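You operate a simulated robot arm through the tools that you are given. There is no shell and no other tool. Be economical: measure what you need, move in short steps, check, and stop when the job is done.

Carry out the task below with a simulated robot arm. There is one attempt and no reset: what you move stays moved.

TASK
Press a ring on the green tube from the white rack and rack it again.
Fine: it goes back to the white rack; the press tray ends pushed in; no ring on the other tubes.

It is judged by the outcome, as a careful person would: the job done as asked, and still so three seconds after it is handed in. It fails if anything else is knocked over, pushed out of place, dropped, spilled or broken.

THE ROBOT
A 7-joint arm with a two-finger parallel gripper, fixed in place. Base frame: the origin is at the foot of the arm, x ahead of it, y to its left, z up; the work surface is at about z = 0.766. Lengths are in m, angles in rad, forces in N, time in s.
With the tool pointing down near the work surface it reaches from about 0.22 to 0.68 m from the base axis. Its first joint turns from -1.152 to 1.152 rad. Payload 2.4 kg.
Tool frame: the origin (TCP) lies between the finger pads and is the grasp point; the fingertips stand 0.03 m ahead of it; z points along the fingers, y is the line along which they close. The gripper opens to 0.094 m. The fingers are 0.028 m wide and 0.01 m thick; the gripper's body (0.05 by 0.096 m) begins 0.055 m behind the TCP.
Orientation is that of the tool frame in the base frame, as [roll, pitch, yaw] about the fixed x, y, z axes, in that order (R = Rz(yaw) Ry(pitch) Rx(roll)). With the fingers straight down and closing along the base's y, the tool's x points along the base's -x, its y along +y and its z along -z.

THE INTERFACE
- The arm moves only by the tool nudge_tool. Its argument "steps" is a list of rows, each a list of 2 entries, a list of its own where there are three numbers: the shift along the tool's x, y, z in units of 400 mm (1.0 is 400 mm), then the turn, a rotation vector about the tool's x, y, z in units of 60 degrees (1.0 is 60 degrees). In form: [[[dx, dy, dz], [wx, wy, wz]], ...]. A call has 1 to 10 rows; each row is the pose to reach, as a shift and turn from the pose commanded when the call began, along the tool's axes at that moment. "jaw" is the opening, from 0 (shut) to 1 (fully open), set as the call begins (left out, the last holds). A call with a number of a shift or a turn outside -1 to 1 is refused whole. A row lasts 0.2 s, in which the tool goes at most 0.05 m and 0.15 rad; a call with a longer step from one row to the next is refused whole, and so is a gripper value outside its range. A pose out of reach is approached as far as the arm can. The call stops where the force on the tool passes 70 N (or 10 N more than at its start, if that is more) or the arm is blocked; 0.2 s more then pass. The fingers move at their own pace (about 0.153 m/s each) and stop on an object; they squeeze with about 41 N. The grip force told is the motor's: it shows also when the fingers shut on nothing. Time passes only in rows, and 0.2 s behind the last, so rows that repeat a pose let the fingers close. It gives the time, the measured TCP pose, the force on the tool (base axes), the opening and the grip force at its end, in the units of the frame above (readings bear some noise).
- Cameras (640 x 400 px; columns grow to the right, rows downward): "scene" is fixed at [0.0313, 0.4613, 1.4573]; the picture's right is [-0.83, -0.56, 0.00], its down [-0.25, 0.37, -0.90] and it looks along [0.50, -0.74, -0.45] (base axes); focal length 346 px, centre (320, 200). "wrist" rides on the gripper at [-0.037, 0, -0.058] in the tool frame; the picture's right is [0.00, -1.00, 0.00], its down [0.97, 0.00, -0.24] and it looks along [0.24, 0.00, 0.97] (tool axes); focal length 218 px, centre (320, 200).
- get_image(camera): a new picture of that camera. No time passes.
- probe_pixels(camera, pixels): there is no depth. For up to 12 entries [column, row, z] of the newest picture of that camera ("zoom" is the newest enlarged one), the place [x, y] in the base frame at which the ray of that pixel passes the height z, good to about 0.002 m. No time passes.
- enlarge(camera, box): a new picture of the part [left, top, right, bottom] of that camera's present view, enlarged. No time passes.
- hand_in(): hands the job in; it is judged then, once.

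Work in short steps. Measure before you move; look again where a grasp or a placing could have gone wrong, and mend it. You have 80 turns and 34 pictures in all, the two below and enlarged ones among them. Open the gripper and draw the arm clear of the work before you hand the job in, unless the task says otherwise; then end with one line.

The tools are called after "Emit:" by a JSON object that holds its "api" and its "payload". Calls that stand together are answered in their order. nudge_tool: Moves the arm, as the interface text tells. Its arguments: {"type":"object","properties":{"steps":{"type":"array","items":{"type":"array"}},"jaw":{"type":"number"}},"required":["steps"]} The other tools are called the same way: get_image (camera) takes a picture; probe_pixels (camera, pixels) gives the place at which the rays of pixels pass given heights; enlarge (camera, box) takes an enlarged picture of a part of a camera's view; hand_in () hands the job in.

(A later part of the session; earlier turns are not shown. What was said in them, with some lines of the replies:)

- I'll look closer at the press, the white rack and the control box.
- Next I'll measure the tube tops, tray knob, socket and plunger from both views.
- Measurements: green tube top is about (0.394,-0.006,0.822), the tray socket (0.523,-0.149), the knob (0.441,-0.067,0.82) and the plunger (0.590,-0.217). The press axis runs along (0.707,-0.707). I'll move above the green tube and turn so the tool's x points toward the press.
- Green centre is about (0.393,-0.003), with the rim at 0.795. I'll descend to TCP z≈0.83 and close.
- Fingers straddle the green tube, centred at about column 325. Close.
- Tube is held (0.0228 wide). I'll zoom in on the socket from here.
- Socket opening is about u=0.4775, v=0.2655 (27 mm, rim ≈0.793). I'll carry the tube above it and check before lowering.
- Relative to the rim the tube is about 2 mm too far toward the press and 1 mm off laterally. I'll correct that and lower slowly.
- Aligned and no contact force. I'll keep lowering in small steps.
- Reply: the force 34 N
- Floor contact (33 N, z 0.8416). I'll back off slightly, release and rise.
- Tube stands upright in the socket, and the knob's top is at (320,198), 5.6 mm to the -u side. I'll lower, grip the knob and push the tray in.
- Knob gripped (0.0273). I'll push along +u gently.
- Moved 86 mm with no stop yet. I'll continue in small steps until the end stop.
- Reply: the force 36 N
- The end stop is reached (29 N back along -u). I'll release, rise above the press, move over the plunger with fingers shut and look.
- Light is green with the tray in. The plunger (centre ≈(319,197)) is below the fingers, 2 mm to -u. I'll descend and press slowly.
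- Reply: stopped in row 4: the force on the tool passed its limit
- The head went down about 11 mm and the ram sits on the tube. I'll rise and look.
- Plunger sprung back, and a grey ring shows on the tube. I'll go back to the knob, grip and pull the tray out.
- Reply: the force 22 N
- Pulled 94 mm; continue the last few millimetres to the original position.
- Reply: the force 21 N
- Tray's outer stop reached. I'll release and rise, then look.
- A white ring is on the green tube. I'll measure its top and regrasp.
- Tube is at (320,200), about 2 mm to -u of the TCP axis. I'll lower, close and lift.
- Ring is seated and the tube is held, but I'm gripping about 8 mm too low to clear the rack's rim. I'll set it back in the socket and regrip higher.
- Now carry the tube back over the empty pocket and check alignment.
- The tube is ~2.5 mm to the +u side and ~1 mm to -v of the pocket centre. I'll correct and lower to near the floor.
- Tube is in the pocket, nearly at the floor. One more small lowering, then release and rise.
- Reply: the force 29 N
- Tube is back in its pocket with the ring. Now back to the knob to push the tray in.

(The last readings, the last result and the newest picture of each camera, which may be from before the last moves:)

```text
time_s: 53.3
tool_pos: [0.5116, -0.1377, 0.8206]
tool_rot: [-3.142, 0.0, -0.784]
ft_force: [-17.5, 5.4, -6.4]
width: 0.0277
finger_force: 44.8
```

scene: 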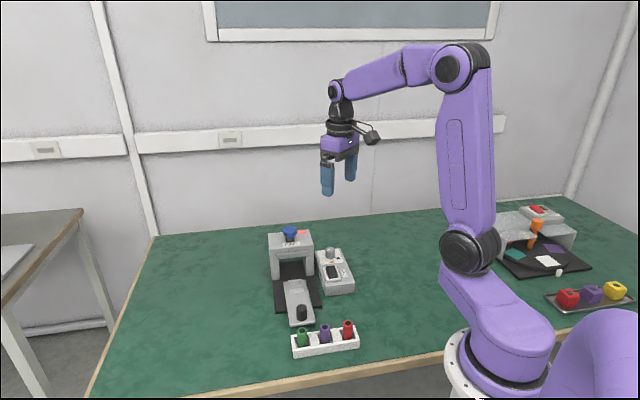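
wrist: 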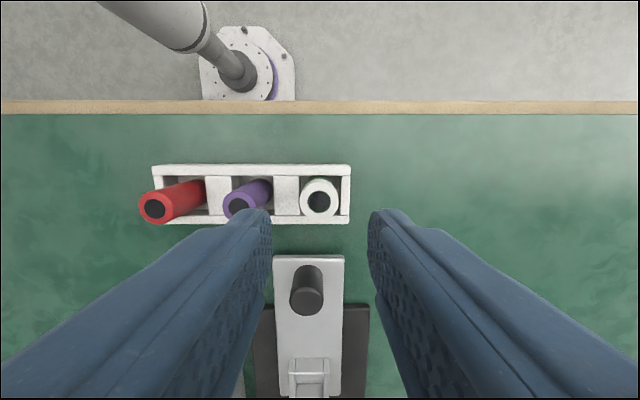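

Emit:
{"api": "nudge_tool", "payload": {"steps": [[[0.004, 0, 0], [0, 0, 0]], [[0.008, 0, 0], [0, 0, 0]]]}}

Emit:
{"api": "nudge_tool", "payload": {"steps": [[[0, 0, 0], [0, 0, 0]], [[-0.004, 0, 0], [0, 0, 0]], [[-0.004, 0, -0.1], [0, 0, 0]], [[-0.004, 0, -0.2], [0, 0, 0]], [[-0.05, 0, -0.3], [0, 0, 0]], [[-0.1, -0.05, -0.4], [0, 0, 0]], [[-0.15, -0.12, -0.5], [0, 0, 0]], [[-0.2, -0.2, -0.55], [0, 0, 0]], [[-0.25, -0.3, -0.57], [0, 0, 0]], [[-0.25, -0.4, -0.57], [0, 0, 0]]], "jaw": 0.5}}

Emit:
{"api": "enlarge", "payload": {"camera": "scene", "box": [234, 215, 394, 360]}}

```text
time_s: 53.9
tool_pos: [0.5122, -0.1379, 0.8215]
tool_rot: [3.139, 0.006, -0.784]
ft_force: [-25.1, 18.4, 3.7]
width: 0.0275
finger_force: 45.2
```

```text
refused: row 7 steps farther than a row can; nothing moved
```

```text
2.76 times, centred on (314, 288) of scene
```

zoom: 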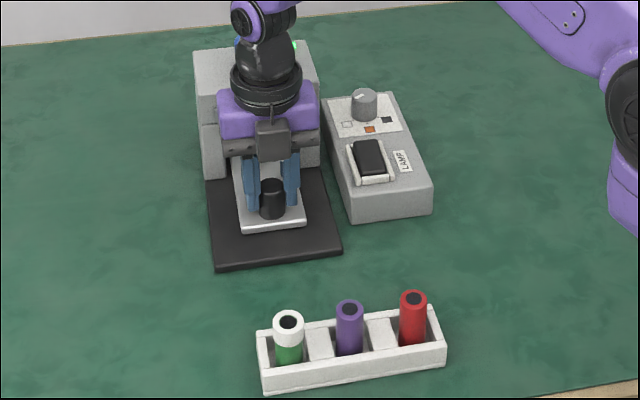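

At the stop, with a green light glimpse; rack looks right. I'll release, rise straight up and retreat.

Emit:
{"api": "nudge_tool", "payload": {"steps": [[[-0.003, 0, 0], [0, 0, 0]], [[-0.003, 0, 0], [0, 0, 0]], [[-0.003, 0, -0.1], [0, 0, 0]], [[-0.003, 0, -0.2], [0, 0, 0]], [[-0.003, 0, -0.3], [0, 0, 0]], [[-0.003, 0, -0.4], [0, 0, 0]], [[-0.003, 0, -0.5], [0, 0, 0]], [[-0.1, 0, -0.5], [0, 0, 0]], [[-0.2, 0, -0.5], [0, 0, 0]], [[-0.2, 0, -0.5], [0, 0, 0]]], "jaw": 0.5}}

Emit:
{"api": "enlarge", "payload": {"camera": "scene", "box": [234, 215, 394, 360]}}

```text
time_s: 56.1
tool_pos: [0.4577, -0.0843, 1.0198]
tool_rot: [-3.138, -0.006, -0.785]
ft_force: [0.2, -0.2, 0.2]
width: 0.047
finger_force: 0.0
```

```text
2.76 times, centred on (314, 288) of scene
```

zoom: 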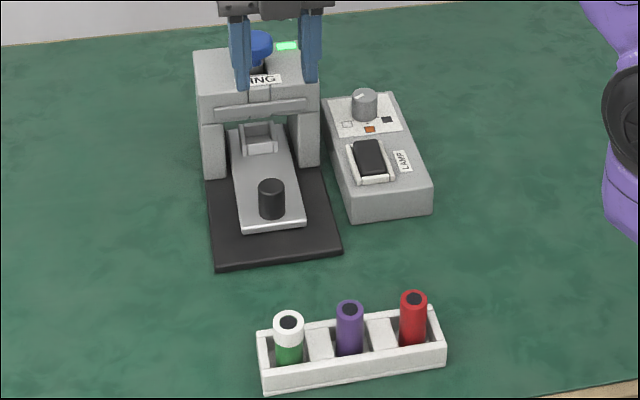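

The tray is in with the light green, the green tube is in the white rack with its ring, and the arm is clear.

Emit:
{"api": "hand_in", "payload": {}}

```text
The job is handed in.
```

The green tube is back in its place in the white rack with a white ring pressed on. The press tray is pushed in with its light green, and the purple and red tubes have no ring.
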